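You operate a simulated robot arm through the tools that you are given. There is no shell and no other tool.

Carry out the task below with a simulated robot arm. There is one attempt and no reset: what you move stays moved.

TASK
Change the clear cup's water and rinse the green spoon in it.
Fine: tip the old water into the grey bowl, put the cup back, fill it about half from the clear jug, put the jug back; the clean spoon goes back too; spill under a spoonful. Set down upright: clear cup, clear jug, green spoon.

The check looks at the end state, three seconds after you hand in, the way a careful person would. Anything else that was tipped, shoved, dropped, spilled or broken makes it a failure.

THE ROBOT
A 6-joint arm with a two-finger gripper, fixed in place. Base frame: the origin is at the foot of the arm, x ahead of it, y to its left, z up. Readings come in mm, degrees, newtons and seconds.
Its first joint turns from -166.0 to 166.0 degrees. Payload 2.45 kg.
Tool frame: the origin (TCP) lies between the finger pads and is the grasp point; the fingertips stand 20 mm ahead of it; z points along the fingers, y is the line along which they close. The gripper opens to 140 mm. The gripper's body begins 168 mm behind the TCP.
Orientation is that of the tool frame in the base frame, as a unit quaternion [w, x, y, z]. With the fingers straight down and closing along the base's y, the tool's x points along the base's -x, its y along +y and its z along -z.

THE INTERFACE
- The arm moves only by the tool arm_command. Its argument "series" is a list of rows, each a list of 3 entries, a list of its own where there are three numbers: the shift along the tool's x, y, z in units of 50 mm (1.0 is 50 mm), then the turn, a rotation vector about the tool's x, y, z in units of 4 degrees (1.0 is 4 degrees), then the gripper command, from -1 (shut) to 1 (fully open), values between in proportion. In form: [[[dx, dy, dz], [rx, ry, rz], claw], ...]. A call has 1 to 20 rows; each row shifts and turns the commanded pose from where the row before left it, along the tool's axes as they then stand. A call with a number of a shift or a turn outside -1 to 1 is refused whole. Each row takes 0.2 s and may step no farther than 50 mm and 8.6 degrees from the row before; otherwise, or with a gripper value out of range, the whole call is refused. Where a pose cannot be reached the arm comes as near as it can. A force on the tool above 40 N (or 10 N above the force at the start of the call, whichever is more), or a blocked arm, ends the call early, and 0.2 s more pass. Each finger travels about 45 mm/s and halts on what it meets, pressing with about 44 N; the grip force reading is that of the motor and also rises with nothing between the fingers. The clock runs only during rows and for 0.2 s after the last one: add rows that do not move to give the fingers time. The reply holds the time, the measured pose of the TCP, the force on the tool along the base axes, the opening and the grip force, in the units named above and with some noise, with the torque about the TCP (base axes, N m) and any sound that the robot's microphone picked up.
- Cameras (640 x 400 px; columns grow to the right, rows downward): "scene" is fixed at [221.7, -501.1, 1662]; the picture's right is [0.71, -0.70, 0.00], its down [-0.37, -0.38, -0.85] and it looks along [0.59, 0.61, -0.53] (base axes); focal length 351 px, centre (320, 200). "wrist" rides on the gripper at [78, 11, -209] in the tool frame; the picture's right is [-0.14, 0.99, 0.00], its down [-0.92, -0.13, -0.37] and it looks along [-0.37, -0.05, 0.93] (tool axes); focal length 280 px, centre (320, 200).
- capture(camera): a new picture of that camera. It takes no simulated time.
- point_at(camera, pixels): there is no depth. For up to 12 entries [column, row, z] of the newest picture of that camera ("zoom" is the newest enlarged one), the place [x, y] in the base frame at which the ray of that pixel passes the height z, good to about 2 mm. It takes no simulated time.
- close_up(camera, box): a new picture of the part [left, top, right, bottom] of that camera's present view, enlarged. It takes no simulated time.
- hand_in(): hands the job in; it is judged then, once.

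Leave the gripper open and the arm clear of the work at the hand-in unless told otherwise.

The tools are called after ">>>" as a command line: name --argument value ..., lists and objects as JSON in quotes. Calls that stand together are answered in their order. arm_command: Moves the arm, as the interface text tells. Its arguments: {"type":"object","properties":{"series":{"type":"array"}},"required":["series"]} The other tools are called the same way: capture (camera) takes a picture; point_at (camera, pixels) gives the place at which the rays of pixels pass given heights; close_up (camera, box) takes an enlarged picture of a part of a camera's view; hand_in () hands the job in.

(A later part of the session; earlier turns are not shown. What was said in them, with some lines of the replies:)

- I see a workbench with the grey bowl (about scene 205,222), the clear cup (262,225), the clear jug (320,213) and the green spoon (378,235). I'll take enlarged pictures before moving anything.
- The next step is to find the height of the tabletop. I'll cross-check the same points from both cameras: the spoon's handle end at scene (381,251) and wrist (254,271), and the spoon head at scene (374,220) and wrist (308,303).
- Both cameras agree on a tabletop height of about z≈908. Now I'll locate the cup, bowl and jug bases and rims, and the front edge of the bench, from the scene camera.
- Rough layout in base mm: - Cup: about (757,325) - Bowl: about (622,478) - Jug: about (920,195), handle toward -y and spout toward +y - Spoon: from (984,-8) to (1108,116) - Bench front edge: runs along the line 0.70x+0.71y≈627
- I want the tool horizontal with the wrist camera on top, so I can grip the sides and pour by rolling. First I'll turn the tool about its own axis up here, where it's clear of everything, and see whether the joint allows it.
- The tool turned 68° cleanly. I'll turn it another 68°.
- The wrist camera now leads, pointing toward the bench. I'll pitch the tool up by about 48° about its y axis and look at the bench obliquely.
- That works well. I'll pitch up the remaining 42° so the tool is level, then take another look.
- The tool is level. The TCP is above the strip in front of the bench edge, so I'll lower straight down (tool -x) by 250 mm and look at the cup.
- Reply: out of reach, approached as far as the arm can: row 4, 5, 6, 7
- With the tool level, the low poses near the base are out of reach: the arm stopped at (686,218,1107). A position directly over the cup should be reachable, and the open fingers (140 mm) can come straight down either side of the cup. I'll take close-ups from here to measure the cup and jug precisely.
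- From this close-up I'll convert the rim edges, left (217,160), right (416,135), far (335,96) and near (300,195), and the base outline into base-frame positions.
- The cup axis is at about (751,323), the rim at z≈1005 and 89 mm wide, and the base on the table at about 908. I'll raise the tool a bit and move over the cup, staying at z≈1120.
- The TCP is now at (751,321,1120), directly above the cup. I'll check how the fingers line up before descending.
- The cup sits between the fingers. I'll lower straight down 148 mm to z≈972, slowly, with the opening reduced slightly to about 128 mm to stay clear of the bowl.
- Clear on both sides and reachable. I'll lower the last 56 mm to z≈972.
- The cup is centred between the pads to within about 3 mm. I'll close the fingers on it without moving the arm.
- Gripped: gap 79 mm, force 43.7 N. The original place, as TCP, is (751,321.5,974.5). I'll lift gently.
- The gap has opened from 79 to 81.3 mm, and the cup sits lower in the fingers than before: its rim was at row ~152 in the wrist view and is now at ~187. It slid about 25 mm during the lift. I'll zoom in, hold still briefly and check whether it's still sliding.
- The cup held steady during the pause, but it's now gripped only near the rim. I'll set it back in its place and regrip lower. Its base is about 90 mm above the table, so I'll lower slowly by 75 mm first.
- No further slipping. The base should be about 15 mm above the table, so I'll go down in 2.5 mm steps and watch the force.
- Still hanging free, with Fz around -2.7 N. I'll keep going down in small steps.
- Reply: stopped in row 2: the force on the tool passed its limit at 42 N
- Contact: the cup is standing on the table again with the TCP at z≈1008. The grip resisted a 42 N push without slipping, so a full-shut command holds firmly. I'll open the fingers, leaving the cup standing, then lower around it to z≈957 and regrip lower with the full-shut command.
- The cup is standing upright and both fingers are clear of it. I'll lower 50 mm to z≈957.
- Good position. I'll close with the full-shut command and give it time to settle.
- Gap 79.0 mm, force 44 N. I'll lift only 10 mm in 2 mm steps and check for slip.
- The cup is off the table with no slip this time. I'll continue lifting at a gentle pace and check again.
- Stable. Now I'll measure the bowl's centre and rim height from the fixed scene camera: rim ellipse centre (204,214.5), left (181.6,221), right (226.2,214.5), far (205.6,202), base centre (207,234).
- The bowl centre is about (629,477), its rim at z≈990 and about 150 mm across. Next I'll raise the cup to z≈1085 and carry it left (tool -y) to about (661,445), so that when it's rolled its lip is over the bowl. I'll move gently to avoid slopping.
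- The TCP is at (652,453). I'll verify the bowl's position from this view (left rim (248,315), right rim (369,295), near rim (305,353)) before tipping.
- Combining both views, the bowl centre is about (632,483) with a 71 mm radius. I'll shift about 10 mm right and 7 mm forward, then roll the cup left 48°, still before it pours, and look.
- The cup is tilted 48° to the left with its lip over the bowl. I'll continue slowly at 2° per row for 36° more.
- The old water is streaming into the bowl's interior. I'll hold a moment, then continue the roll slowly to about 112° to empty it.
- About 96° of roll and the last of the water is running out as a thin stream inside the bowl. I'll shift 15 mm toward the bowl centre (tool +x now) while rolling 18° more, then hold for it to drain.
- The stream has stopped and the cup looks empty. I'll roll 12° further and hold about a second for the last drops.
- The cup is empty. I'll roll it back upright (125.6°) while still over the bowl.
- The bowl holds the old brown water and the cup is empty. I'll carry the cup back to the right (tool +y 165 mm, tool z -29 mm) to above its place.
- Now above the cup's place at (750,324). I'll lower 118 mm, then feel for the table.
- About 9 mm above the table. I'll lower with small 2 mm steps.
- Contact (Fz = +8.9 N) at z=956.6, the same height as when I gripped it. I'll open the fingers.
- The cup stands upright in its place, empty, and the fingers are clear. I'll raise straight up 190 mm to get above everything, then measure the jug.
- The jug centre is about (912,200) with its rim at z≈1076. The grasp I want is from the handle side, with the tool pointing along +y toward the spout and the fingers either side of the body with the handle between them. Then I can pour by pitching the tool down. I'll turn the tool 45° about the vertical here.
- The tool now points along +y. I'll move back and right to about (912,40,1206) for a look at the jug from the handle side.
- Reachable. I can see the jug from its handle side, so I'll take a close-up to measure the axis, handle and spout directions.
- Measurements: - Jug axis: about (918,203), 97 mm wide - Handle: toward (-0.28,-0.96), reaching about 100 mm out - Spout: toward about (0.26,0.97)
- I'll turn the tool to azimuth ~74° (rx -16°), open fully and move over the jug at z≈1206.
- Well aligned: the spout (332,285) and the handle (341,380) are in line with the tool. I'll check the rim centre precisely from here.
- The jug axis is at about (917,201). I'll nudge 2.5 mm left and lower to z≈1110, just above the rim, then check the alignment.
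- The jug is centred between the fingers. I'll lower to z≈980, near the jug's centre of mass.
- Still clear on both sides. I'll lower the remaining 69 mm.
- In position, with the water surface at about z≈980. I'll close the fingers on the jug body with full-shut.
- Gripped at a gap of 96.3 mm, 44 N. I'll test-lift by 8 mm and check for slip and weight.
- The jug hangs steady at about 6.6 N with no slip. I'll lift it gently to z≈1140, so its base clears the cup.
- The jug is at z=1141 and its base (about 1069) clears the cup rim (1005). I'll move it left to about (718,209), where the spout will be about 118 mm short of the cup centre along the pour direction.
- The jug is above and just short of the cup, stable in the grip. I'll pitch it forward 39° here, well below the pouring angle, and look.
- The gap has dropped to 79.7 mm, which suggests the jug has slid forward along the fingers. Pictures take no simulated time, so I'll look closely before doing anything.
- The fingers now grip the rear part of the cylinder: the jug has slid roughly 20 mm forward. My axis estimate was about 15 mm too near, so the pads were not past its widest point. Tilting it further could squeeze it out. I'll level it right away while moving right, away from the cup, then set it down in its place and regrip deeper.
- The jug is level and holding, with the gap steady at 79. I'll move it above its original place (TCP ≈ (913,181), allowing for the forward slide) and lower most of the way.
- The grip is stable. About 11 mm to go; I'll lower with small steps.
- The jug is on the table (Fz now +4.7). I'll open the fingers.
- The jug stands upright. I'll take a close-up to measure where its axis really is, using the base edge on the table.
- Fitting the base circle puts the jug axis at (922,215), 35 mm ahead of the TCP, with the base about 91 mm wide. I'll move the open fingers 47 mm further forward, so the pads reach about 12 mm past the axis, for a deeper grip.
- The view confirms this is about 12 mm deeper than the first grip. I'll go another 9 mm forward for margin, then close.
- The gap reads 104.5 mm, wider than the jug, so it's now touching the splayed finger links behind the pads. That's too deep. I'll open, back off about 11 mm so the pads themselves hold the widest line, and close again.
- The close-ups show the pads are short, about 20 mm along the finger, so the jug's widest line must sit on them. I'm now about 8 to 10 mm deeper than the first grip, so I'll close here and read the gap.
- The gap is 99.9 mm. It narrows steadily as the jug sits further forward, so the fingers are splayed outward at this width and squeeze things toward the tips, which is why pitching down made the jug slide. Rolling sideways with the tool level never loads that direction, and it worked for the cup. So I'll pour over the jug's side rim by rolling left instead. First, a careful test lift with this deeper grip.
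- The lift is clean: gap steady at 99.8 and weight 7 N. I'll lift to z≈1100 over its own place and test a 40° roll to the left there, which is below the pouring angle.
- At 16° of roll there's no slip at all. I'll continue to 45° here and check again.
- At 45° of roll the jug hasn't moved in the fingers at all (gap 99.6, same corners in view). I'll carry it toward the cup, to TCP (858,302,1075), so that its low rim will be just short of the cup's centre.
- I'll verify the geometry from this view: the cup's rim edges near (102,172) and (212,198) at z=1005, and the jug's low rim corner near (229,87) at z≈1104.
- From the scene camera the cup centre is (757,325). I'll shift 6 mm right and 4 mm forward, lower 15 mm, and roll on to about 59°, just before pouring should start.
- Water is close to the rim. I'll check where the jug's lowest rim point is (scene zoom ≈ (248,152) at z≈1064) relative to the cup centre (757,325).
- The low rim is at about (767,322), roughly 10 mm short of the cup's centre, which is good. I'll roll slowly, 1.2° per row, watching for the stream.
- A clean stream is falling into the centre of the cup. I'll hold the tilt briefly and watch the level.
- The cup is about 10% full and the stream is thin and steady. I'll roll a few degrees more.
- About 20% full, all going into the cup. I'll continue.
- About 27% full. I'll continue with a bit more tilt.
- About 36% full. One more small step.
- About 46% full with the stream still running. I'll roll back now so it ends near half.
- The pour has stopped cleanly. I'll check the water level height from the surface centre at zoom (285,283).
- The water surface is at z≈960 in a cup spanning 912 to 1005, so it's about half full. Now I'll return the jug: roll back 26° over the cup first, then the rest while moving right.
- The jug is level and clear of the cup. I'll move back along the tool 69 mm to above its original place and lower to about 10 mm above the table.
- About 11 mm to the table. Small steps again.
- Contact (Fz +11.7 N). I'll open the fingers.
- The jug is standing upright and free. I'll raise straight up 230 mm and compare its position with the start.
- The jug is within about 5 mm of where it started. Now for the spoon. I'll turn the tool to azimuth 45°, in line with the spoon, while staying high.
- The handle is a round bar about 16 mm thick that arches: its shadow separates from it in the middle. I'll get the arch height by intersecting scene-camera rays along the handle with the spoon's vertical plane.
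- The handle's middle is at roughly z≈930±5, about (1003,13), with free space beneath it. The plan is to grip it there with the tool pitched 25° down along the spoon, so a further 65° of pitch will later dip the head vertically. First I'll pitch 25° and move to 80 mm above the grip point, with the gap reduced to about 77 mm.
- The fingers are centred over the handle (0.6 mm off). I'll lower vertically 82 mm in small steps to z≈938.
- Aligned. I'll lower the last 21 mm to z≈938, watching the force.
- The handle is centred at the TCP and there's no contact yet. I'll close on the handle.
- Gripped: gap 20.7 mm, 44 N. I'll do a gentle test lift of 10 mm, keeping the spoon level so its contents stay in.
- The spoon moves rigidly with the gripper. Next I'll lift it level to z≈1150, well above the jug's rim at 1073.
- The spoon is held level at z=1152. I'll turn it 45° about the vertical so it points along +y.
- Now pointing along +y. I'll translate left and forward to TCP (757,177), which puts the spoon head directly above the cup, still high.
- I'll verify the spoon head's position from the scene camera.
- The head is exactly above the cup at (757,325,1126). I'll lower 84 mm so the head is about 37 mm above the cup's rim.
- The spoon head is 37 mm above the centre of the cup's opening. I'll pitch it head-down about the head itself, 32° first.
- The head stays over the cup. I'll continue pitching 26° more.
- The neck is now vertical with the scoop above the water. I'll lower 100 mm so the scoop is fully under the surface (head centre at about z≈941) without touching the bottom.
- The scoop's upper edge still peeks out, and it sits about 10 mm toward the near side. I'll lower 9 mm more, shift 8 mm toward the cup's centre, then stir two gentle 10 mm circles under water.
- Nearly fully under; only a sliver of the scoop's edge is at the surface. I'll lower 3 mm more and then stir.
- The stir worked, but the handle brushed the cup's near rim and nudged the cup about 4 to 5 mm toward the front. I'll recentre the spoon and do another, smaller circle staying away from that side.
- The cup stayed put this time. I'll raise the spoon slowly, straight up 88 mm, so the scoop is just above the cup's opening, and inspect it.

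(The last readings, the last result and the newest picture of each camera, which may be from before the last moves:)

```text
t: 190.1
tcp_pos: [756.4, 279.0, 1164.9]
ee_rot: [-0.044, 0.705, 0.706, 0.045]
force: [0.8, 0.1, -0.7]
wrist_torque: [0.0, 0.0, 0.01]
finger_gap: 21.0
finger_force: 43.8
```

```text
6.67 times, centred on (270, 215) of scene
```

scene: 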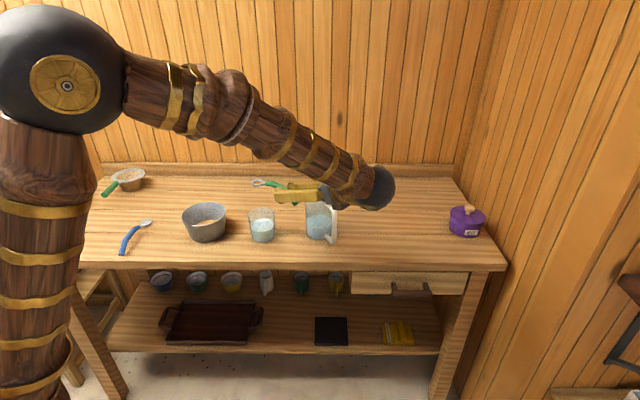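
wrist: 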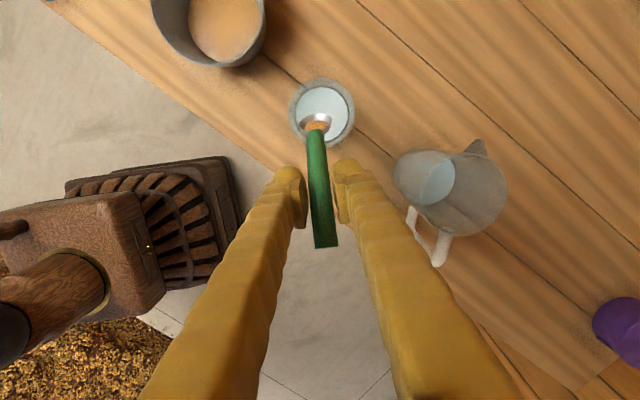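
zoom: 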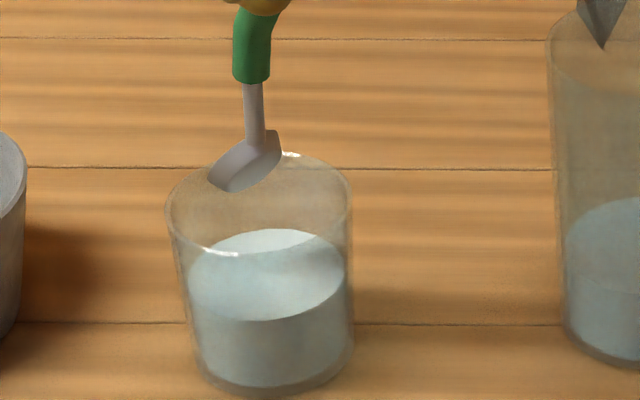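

The scoop is clean: the brown residue is gone. To drain it over the cup, I'll pitch 28° further about the head and hold for a second.

>>> arm_command --series '[[[0.1, 0, -0.022], [0, -0.5, 0], -1], [[0.2066, 0, -0.0456], [0, -1, 0], -1], [[0.2066, 0, -0.0456], [0, -1, 0], -1], [[0.2066, 0, -0.0456], [0, -1, 0], -1], [[0.2066, 0, -0.0456], [0, -1, 0], -1], [[0.2066, 0, -0.0456], [0, -1, 0], -1], [[0.2066, 0, -0.0456], [0, -1, 0], -1], [[0.1, 0, -0.022], [0, -0.5, 0], -1], [[0, 0, 0], [0, 0, 0], -1], [[0, 0, 0], [0, 0, 0], -1], [[0, 0, 0], [0, 0, 0], -1], [[0, 0, 0], [0, 0, 0], -1], [[0, 0, 0], [0, 0, 0], -1]]'

>>> close_up --camera "wrist" --box '[240, 60, 400, 180]'

>>> close_up --camera "scene" --box '[235, 165, 335, 245]'

```text
t: 192.9
tcp_pos: [756.6, 353.0, 1174.8]
ee_rot: [0.128, 0.695, 0.696, -0.127]
force: [-0.4, 0.3, -1.1]
wrist_torque: [-0.03, -0.01, 0.03]
finger_gap: 20.9
finger_force: 44.1
```

```text
3.33 times, centred on (320, 120) of wrist
```

zoom: 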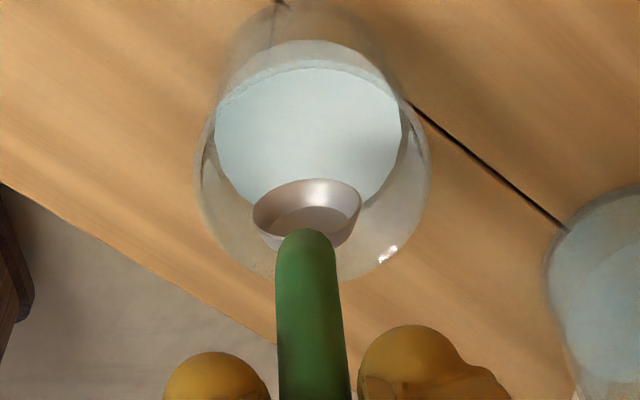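

```text
5.00 times, centred on (285, 205) of scene
```

zoom: 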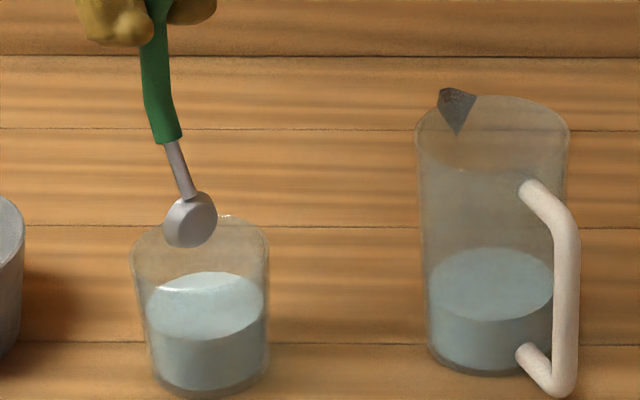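

The scoop is clean and drained. I'll raise it 40 mm, then pitch the spoon back toward level about its head, still over the cup.

>>> arm_command --series '[[[-0.094, 0, -0.249], [0, 0, 0], -1], [[-0.094, 0, -0.249], [0, 0, 0], -1], [[-0.094, 0, -0.249], [0, 0, 0], -1], [[-0.1, 0, 0.03], [0, 0.5, 0], -1], [[-0.203, 0, 0.06], [0, 1, 0], -1], [[-0.203, 0, 0.06], [0, 1, 0], -1], [[-0.203, 0, 0.06], [0, 1, 0], -1], [[-0.203, 0, 0.06], [0, 1, 0], -1], [[-0.203, 0, 0.06], [0, 1, 0], -1], [[-0.203, 0, 0.06], [0, 1, 0], -1], [[-0.203, 0, 0.06], [0, 1, 0], -1], [[-0.203, 0, 0.06], [0, 1, 0], -1], [[-0.203, 0, 0.06], [0, 1, 0], -1], [[-0.203, 0, 0.06], [0, 1, 0], -1], [[-0.203, 0, 0.06], [0, 1, 0], -1], [[-0.203, 0, 0.06], [0, 1, 0], -1], [[-0.203, 0, 0.06], [0, 1, 0], -1], [[-0.203, 0, 0.06], [0, 1, 0], -1], [[-0.203, 0, 0.06], [0, 1, 0], -1]]'

>>> capture --camera "scene"

>>> capture --camera "wrist"

```text
t: 196.9
tcp_pos: [756.7, 209.8, 1149.4]
ee_rot: [-0.249, 0.661, 0.662, 0.25]
force: [0.3, 0.0, -0.7]
wrist_torque: [-0.02, 0.01, 0.01]
finger_gap: 20.9
finger_force: 44.2
```

```text
taken
```

scene: 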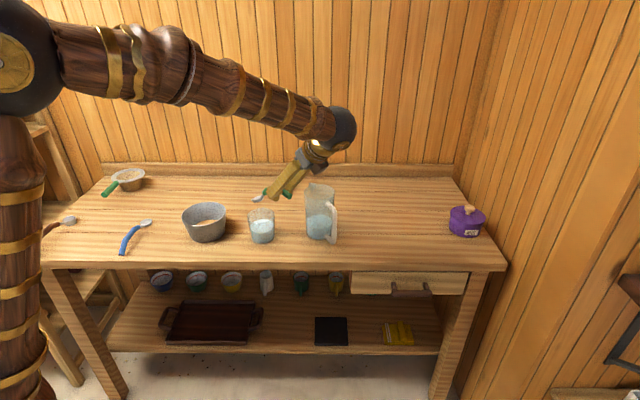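

```text
taken
```

wrist: 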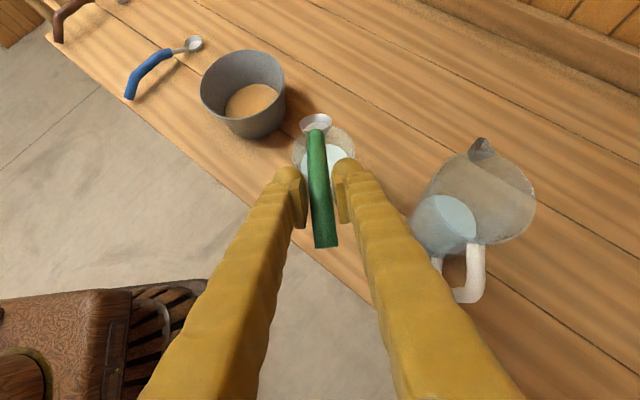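

24° left to level. I'll finish the rotation.

>>> arm_command --series '[[[-0.203, 0, 0.06], [0, 1, 0], -1], [[-0.203, 0, 0.06], [0, 1, 0], -1], [[-0.203, 0, 0.06], [0, 1, 0], -1], [[-0.203, 0, 0.06], [0, 1, 0], -1], [[-0.203, 0, 0.06], [0, 1, 0], -1], [[-0.203, 0, 0.06], [0, 0.975, 0], -1], [[0, 0, 0], [0, 0, 0], -1]]'

>>> close_up --camera "scene" --box '[235, 165, 335, 245]'

>>> capture --camera "wrist"

```text
t: 198.5
tcp_pos: [756.8, 184.6, 1090.2]
ee_rot: [-0.38, 0.596, 0.596, 0.381]
force: [-0.3, 0.0, -0.9]
wrist_torque: [0.0, 0.02, 0.01]
finger_gap: 20.8
finger_force: 43.9
```

```text
5.00 times, centred on (285, 205) of scene
```

zoom: 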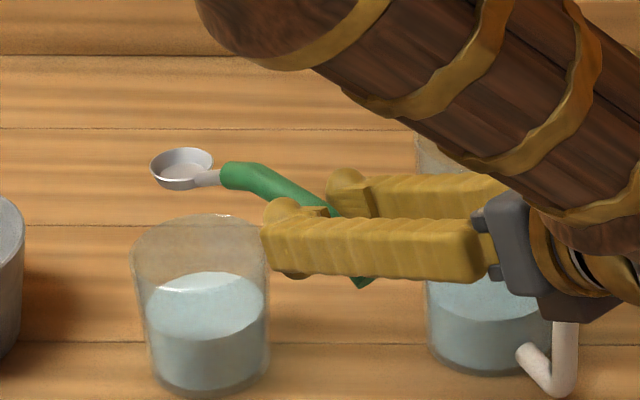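

```text
taken
```

wrist: 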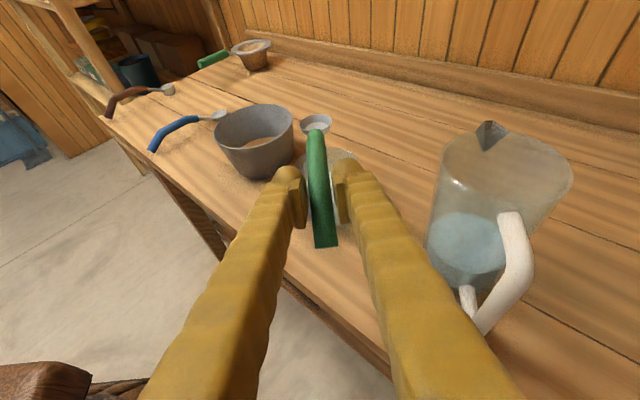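

The spoon is level and clean again, in the same hand orientation as before. I'll raise it to z≈1152 and carry it back to the right along the same path.

>>> arm_command --series '[[[0.225, 0, -0.104], [0, 0, 0], -1], [[0.225, 0, -0.104], [0, 0, 0], -1], [[0.225, 0, -0.104], [0, 0, 0], -1], [[0.225, 0, -0.104], [0, 0, 0], -1], [[0.225, 0, -0.104], [0, 0, 0], -1]]'

>>> arm_command --series '[[[-0.027, 0.093, -0.059], [0, 0, 0], -1], [[-0.054, 0.186, -0.118], [0, 0, 0], -1], [[-0.0906, 0.3104, -0.1968], [0, 0, 0], -1], [[-0.0906, 0.3104, -0.1968], [0, 0, 0], -1], [[-0.0906, 0.3104, -0.1968], [0, 0, 0], -1], [[-0.0906, 0.3104, -0.1968], [0, 0, 0], -1], [[-0.0906, 0.3104, -0.1968], [0, 0, 0], -1], [[-0.0906, 0.3104, -0.1968], [0, 0, 0], -1], [[-0.0906, 0.3104, -0.1968], [0, 0, 0], -1], [[-0.0906, 0.3104, -0.1968], [0, 0, 0], -1], [[-0.0906, 0.3104, -0.1968], [0, 0, 0], -1], [[-0.0906, 0.3104, -0.1968], [0, 0, 0], -1], [[-0.0906, 0.3104, -0.1968], [0, 0, 0], -1], [[-0.0906, 0.3104, -0.1968], [0, 0, 0], -1], [[-0.0906, 0.3104, -0.1968], [0, 0, 0], -1], [[-0.0906, 0.3104, -0.1968], [0, 0, 0], -1], [[-0.054, 0.186, -0.118], [0, 0, 0], -1], [[-0.027, 0.093, -0.059], [0, 0, 0], -1]]'

```text
t: 199.7
tcp_pos: [756.8, 185.7, 1151.6]
ee_rot: [-0.38, 0.595, 0.597, 0.381]
force: [-0.6, -0.6, -0.8]
wrist_torque: [0.0, -0.04, -0.03]
finger_gap: 21.1
finger_force: 44.0
```

```text
t: 203.5
tcp_pos: [1002.4, 15.3, 1152.6]
ee_rot: [-0.381, 0.595, 0.597, 0.381]
force: [-0.7, -0.2, -1.0]
wrist_torque: [-0.01, 0.03, -0.02]
finger_gap: 20.6
finger_force: 43.9
```

Back at (1002,15,1153). Now I'll turn −45° about the vertical to the spoon's original direction.

>>> arm_command --series '[[[0, 0, 0], [-0.4, 0, 0.186], -1], [[0, 0, 0], [-0.8, 0, 0.373], -1], [[0, 0, 0], [-0.9, 0, 0.42], -1], [[0, 0, 0], [-0.9, 0, 0.42], -1], [[0, 0, 0], [-0.9, 0, 0.42], -1], [[0, 0, 0], [-0.9, 0, 0.42], -1], [[0, 0, 0], [-0.9, 0, 0.42], -1], [[0, 0, 0], [-0.9, 0, 0.42], -1], [[0, 0, 0], [-0.9, 0, 0.42], -1], [[0, 0, 0], [-0.9, 0, 0.42], -1], [[0, 0, 0], [-0.9, 0, 0.42], -1], [[0, 0, 0], [-0.6, 0, 0.28], -1], [[0, 0, 0], [-0.3, 0, 0.14], -1]]'

>>> capture --camera "wrist"

>>> capture --camera "scene"

```text
t: 206.3
tcp_pos: [1002.3, 15.3, 1152.6]
ee_rot: [-0.206, 0.779, 0.322, 0.498]
force: [0.3, -0.6, -0.8]
wrist_torque: [-0.04, 0.03, 0.01]
finger_gap: 20.9
finger_force: 44.4
```

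```text
taken
```

wrist: 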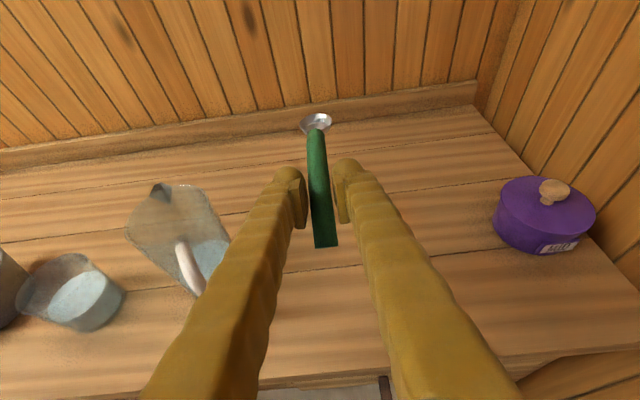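

```text
taken
```

scene: 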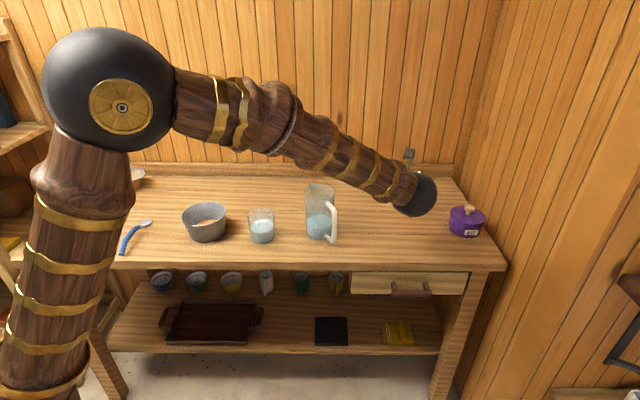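

Same orientation as at pickup. I'll lower 208 mm to about 7 mm above the resting height.

>>> arm_command --series '[[[-0.134, 0.028, 0.036], [0, 0, 0], -1], [[-0.268, 0, 0.123], [0, 0, 0], -1], [[-0.3347, 0, 0.154], [0, 0, 0], -1], [[-0.3347, 0, 0.154], [0, 0, 0], -1], [[-0.3347, 0, 0.154], [0, 0, 0], -1], [[-0.3347, 0, 0.154], [0, 0, 0], -1], [[-0.3347, 0, 0.154], [0, 0, 0], -1], [[-0.3347, 0, 0.154], [0, 0, 0], -1], [[-0.3347, 0, 0.154], [0, 0, 0], -1], [[-0.3347, 0, 0.154], [0, 0, 0], -1], [[-0.3347, 0, 0.154], [0, 0, 0], -1], [[-0.22, 0, 0.101], [0, 0, 0], -1], [[-0.134, 0, 0.062], [0, 0, 0], -1]]'

>>> capture --camera "wrist"

```text
t: 209.1
tcp_pos: [1000.9, 13.8, 946.1]
ee_rot: [-0.205, 0.779, 0.322, 0.497]
force: [0.5, -0.3, 0.3]
wrist_torque: [-0.04, 0.05, 0.0]
finger_gap: 20.6
finger_force: 44.1
```

```text
taken
```

wrist: 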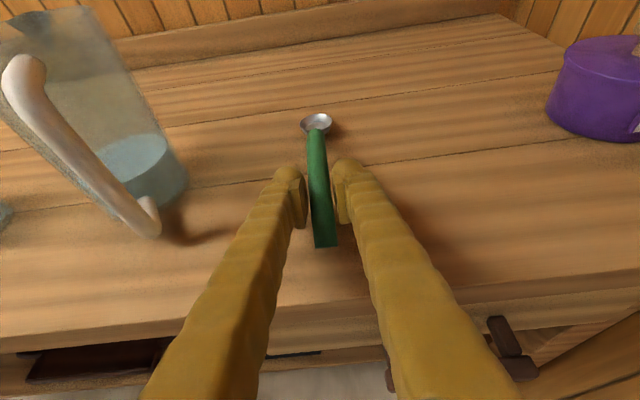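

About 9 mm above its resting height. I'll lower in 2 mm steps, watching the force.

>>> arm_command --series '[[[-0.036, 0, 0.017], [0, 0, 0], -1], [[-0.036, 0, 0.017], [0, 0, 0], -1], [[-0.036, 0, 0.017], [0, 0, 0], -1]]'

>>> arm_command --series '[[[-0.027, 0, 0.013], [0, 0, 0], -1]]'

>>> arm_command --series '[[[-0.018, 0, 0.009], [0, 0, 0], -1]]'

```text
t: 209.9
tcp_pos: [1002.5, 13.6, 940.7]
ee_rot: [-0.206, 0.778, 0.322, 0.498]
force: [0.5, 0.0, -0.6]
wrist_torque: [-0.04, 0.04, -0.01]
finger_gap: 20.9
finger_force: 44.1
```

```text
t: 210.3
tcp_pos: [1001.5, 13.5, 938.6]
ee_rot: [-0.206, 0.779, 0.322, 0.497]
force: [0.1, 0.1, -0.5]
wrist_torque: [-0.02, 0.02, 0.04]
finger_gap: 21.0
finger_force: 44.1
```

```text
t: 210.7
tcp_pos: [1002.4, 14.6, 937.7]
ee_rot: [-0.207, 0.778, 0.323, 0.497]
force: [0.4, -0.2, 1.4]
wrist_torque: [0.22, -0.18, -0.05]
finger_gap: 20.9
finger_force: 44.2
```

Contact at z=937.7, the same height as at pickup. I'll open the fingers gently.

>>> arm_command --series '[[[0, 0, 0], [0, 0, 0], -0.6], [[0, 0, 0], [0, 0, 0], -0.4], [[0, 0, 0], [0, 0, 0], -0.2], [[0, 0, 0], [0, 0, 0], 0.0], [[0, 0, 0], [0, 0, 0], 0.1], [[0, 0, 0], [0, 0, 0], 0.1]]'

>>> capture --camera "wrist"

>>> close_up --camera "wrist" --box '[240, 90, 410, 270]'

```text
t: 212.1
tcp_pos: [1002.1, 14.2, 938.6]
ee_rot: [-0.207, 0.778, 0.323, 0.498]
force: [0.5, -1.0, -0.2]
wrist_torque: [-0.04, 0.02, 0.01]
finger_gap: 76.9
finger_force: 0.0
```

```text
taken
```

wrist: 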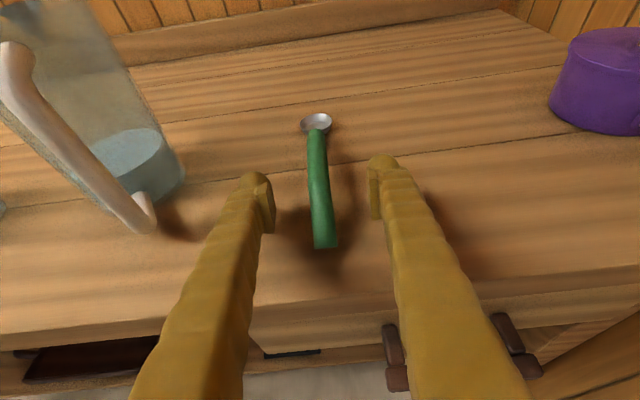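

```text
2.22 times, centred on (325, 180) of wrist
```

zoom: 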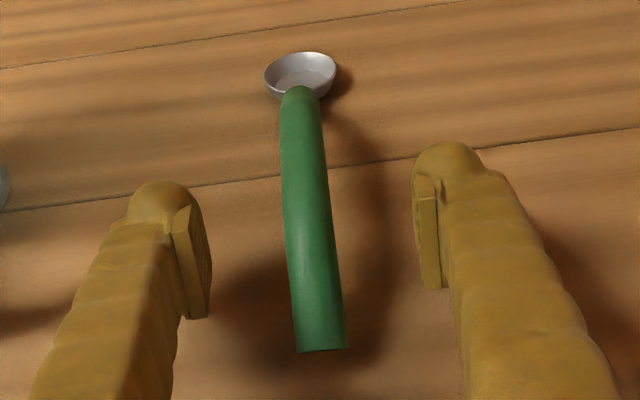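

The spoon rests in its place, bowl up and clean. I'll raise the hand straight up.

>>> arm_command --series '[[[0.1, 0, -0.046], [0, 0, 0], 0.1], [[0.2, 0, -0.092], [0, 0, 0], 0.1], [[0.36, 0, -0.166], [0, 0, 0], 0.1], [[0.36, 0, -0.166], [0, 0, 0], 0.1], [[0.36, 0, -0.166], [0, 0, 0], 0.1], [[0.36, 0, -0.166], [0, 0, 0], 0.1], [[0.5, 0, -0.23], [0, 0, 0], 0.5], [[0.6, 0, -0.276], [0, 0, 0], 1], [[0.6, 0, -0.276], [0, 0, 0], 1], [[0.6, 0, -0.276], [0, 0, 0], 1], [[0.6, 0, -0.276], [0, 0, 0], 1], [[0.4, 0, -0.184], [0, 0, 0], 1]]'

>>> capture --camera "scene"

>>> capture --camera "wrist"

```text
t: 214.7
tcp_pos: [1002.3, 14.6, 1216.7]
ee_rot: [-0.207, 0.778, 0.323, 0.497]
force: [0.0, -0.3, -0.4]
wrist_torque: [0.06, 0.03, 0.01]
finger_gap: 140.1
finger_force: 0.2
```

```text
taken
```

scene: 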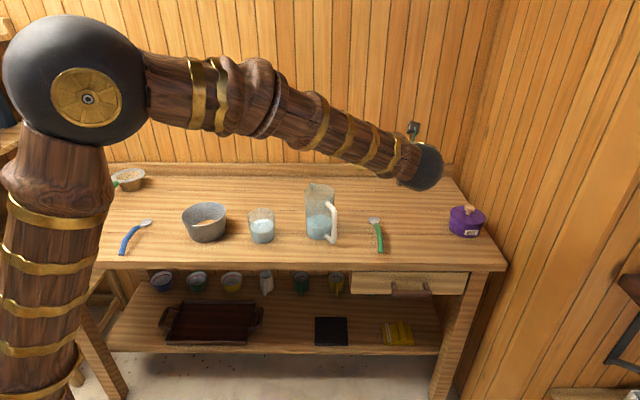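

```text
taken
```

wrist: 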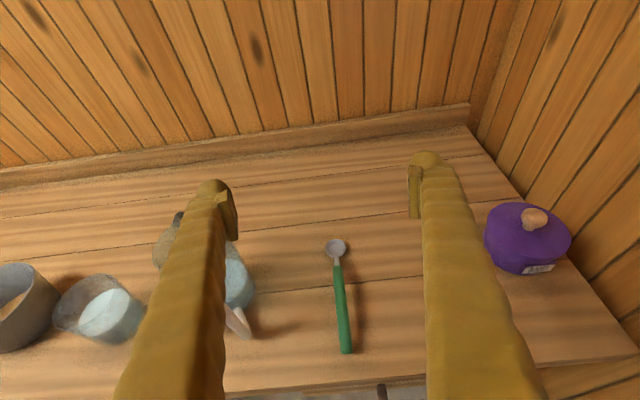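

Everything seems in place. I'll inspect the bench for spills and compare it with the starting picture.

>>> close_up --camera "scene" --box '[170, 170, 410, 280]'

>>> close_up --camera "scene" --box '[170, 190, 290, 270]'

>>> close_up --camera "scene" --box '[280, 190, 400, 270]'

```text
2.67 times, centred on (290, 225) of scene
```

zoom: 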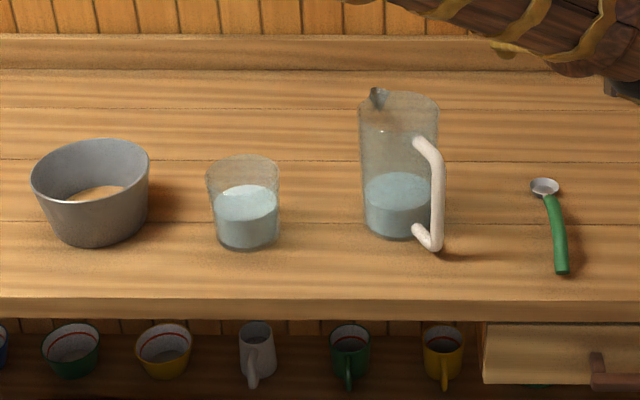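

```text
5.00 times, centred on (230, 230) of scene
```

zoom: 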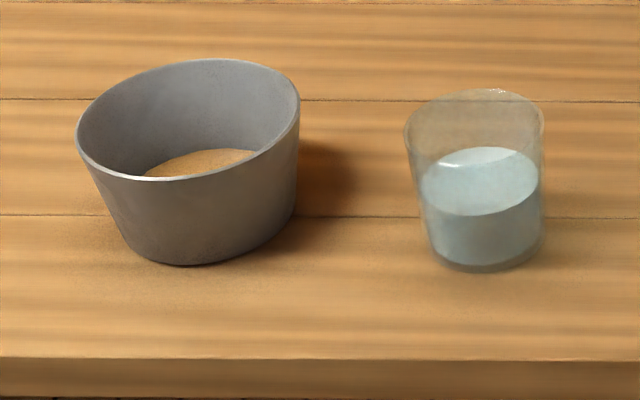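

```text
5.00 times, centred on (340, 230) of scene
```

zoom: 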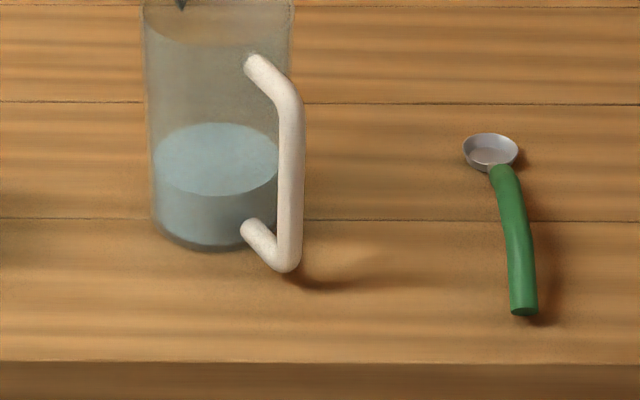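

Nothing has been spilled, and the cup, jug, bowl and spoon match the starting picture, with the cup half full of clear water and the spoon clean. I'll retract the arm up and back, clear of the bench, with the gripper open.

>>> arm_command --series '[[[0, 0, -0.3], [0, 0, 0], 1], [[-0.03, -0.04, -0.46], [0, 0, 0], 1], [[-0.03, -0.04, -0.46], [0, 0, 0], 1], [[-0.03, -0.04, -0.46], [0, 0, 0], 1], [[-0.03, -0.04, -0.46], [0, 0, 0], 1], [[-0.03, -0.04, -0.46], [0, 0, 0], 1], [[-0.03, -0.04, -0.46], [0, 0, 0], 1], [[-0.03, -0.04, -0.46], [0, 0, 0], 1], [[-0.03, -0.04, -0.46], [0, 0, 0], 1], [[-0.03, -0.04, -0.46], [0, 0, 0], 1], [[-0.03, -0.04, -0.46], [0, 0, 0], 1], [[-0.03, -0.04, -0.46], [0, 0, 0], 1], [[0, 0, 0], [0, 0, 0], 1]]'

>>> capture --camera "scene"

>>> capture --camera "wrist"

```text
t: 217.5
tcp_pos: [810.5, -147.7, 1312.3]
ee_rot: [-0.206, 0.778, 0.322, 0.498]
force: [0.3, 0.7, 0.7]
wrist_torque: [-0.01, -0.01, 0.02]
finger_gap: 139.8
finger_force: 0.0
```

```text
taken
```

scene: 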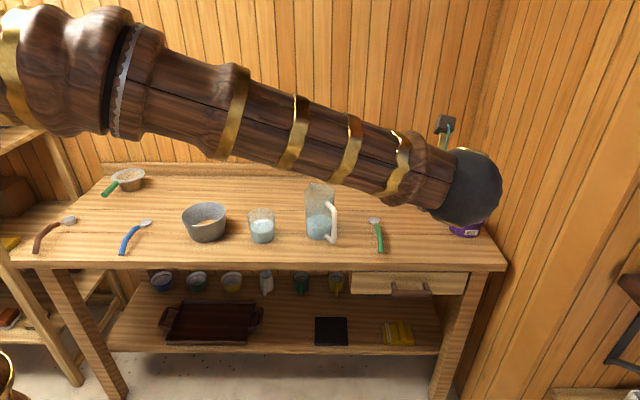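

```text
taken
```

wrist: 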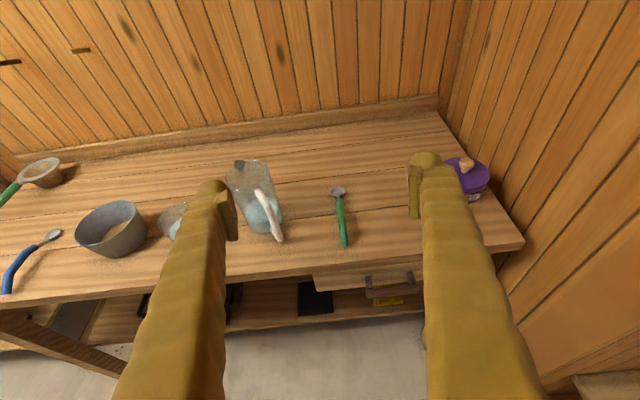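

The arm is off the bench with the gripper open. The cup is upright and half full of clear water, the jug is upright in its place, the old water is in the grey bowl, and the clean spoon lies bowl-up where it was. The bench is dry, so I'll hand in.

>>> hand_in

```text
The job is handed in.
```

I changed the cup's water, rinsed the green spoon in it and handed the job in. I don't have the check's result.

- **Old water:** it's in the grey bowl, and the cup was tipped until it stopped draining.
- **Cup:** it stands upright, about half full of clear water from the jug. It sits about 5 mm nearer the front of the bench than at the start, because the spoon handle nudged it during the rinse.
- **Jug:** it stands upright within about 5 mm of its starting place. On the first try it slid forward in the fingers while tilted. I set it back down, gripped it again and poured over its side rim instead of the spout.
- **Spoon:** the brown residue is gone. I drained the spoon over the cup, and it lies bowl-up where it was.
- **Spills:** I saw none on the bench in the last pictures.

The gripper is open and the arm is clear of the bench.
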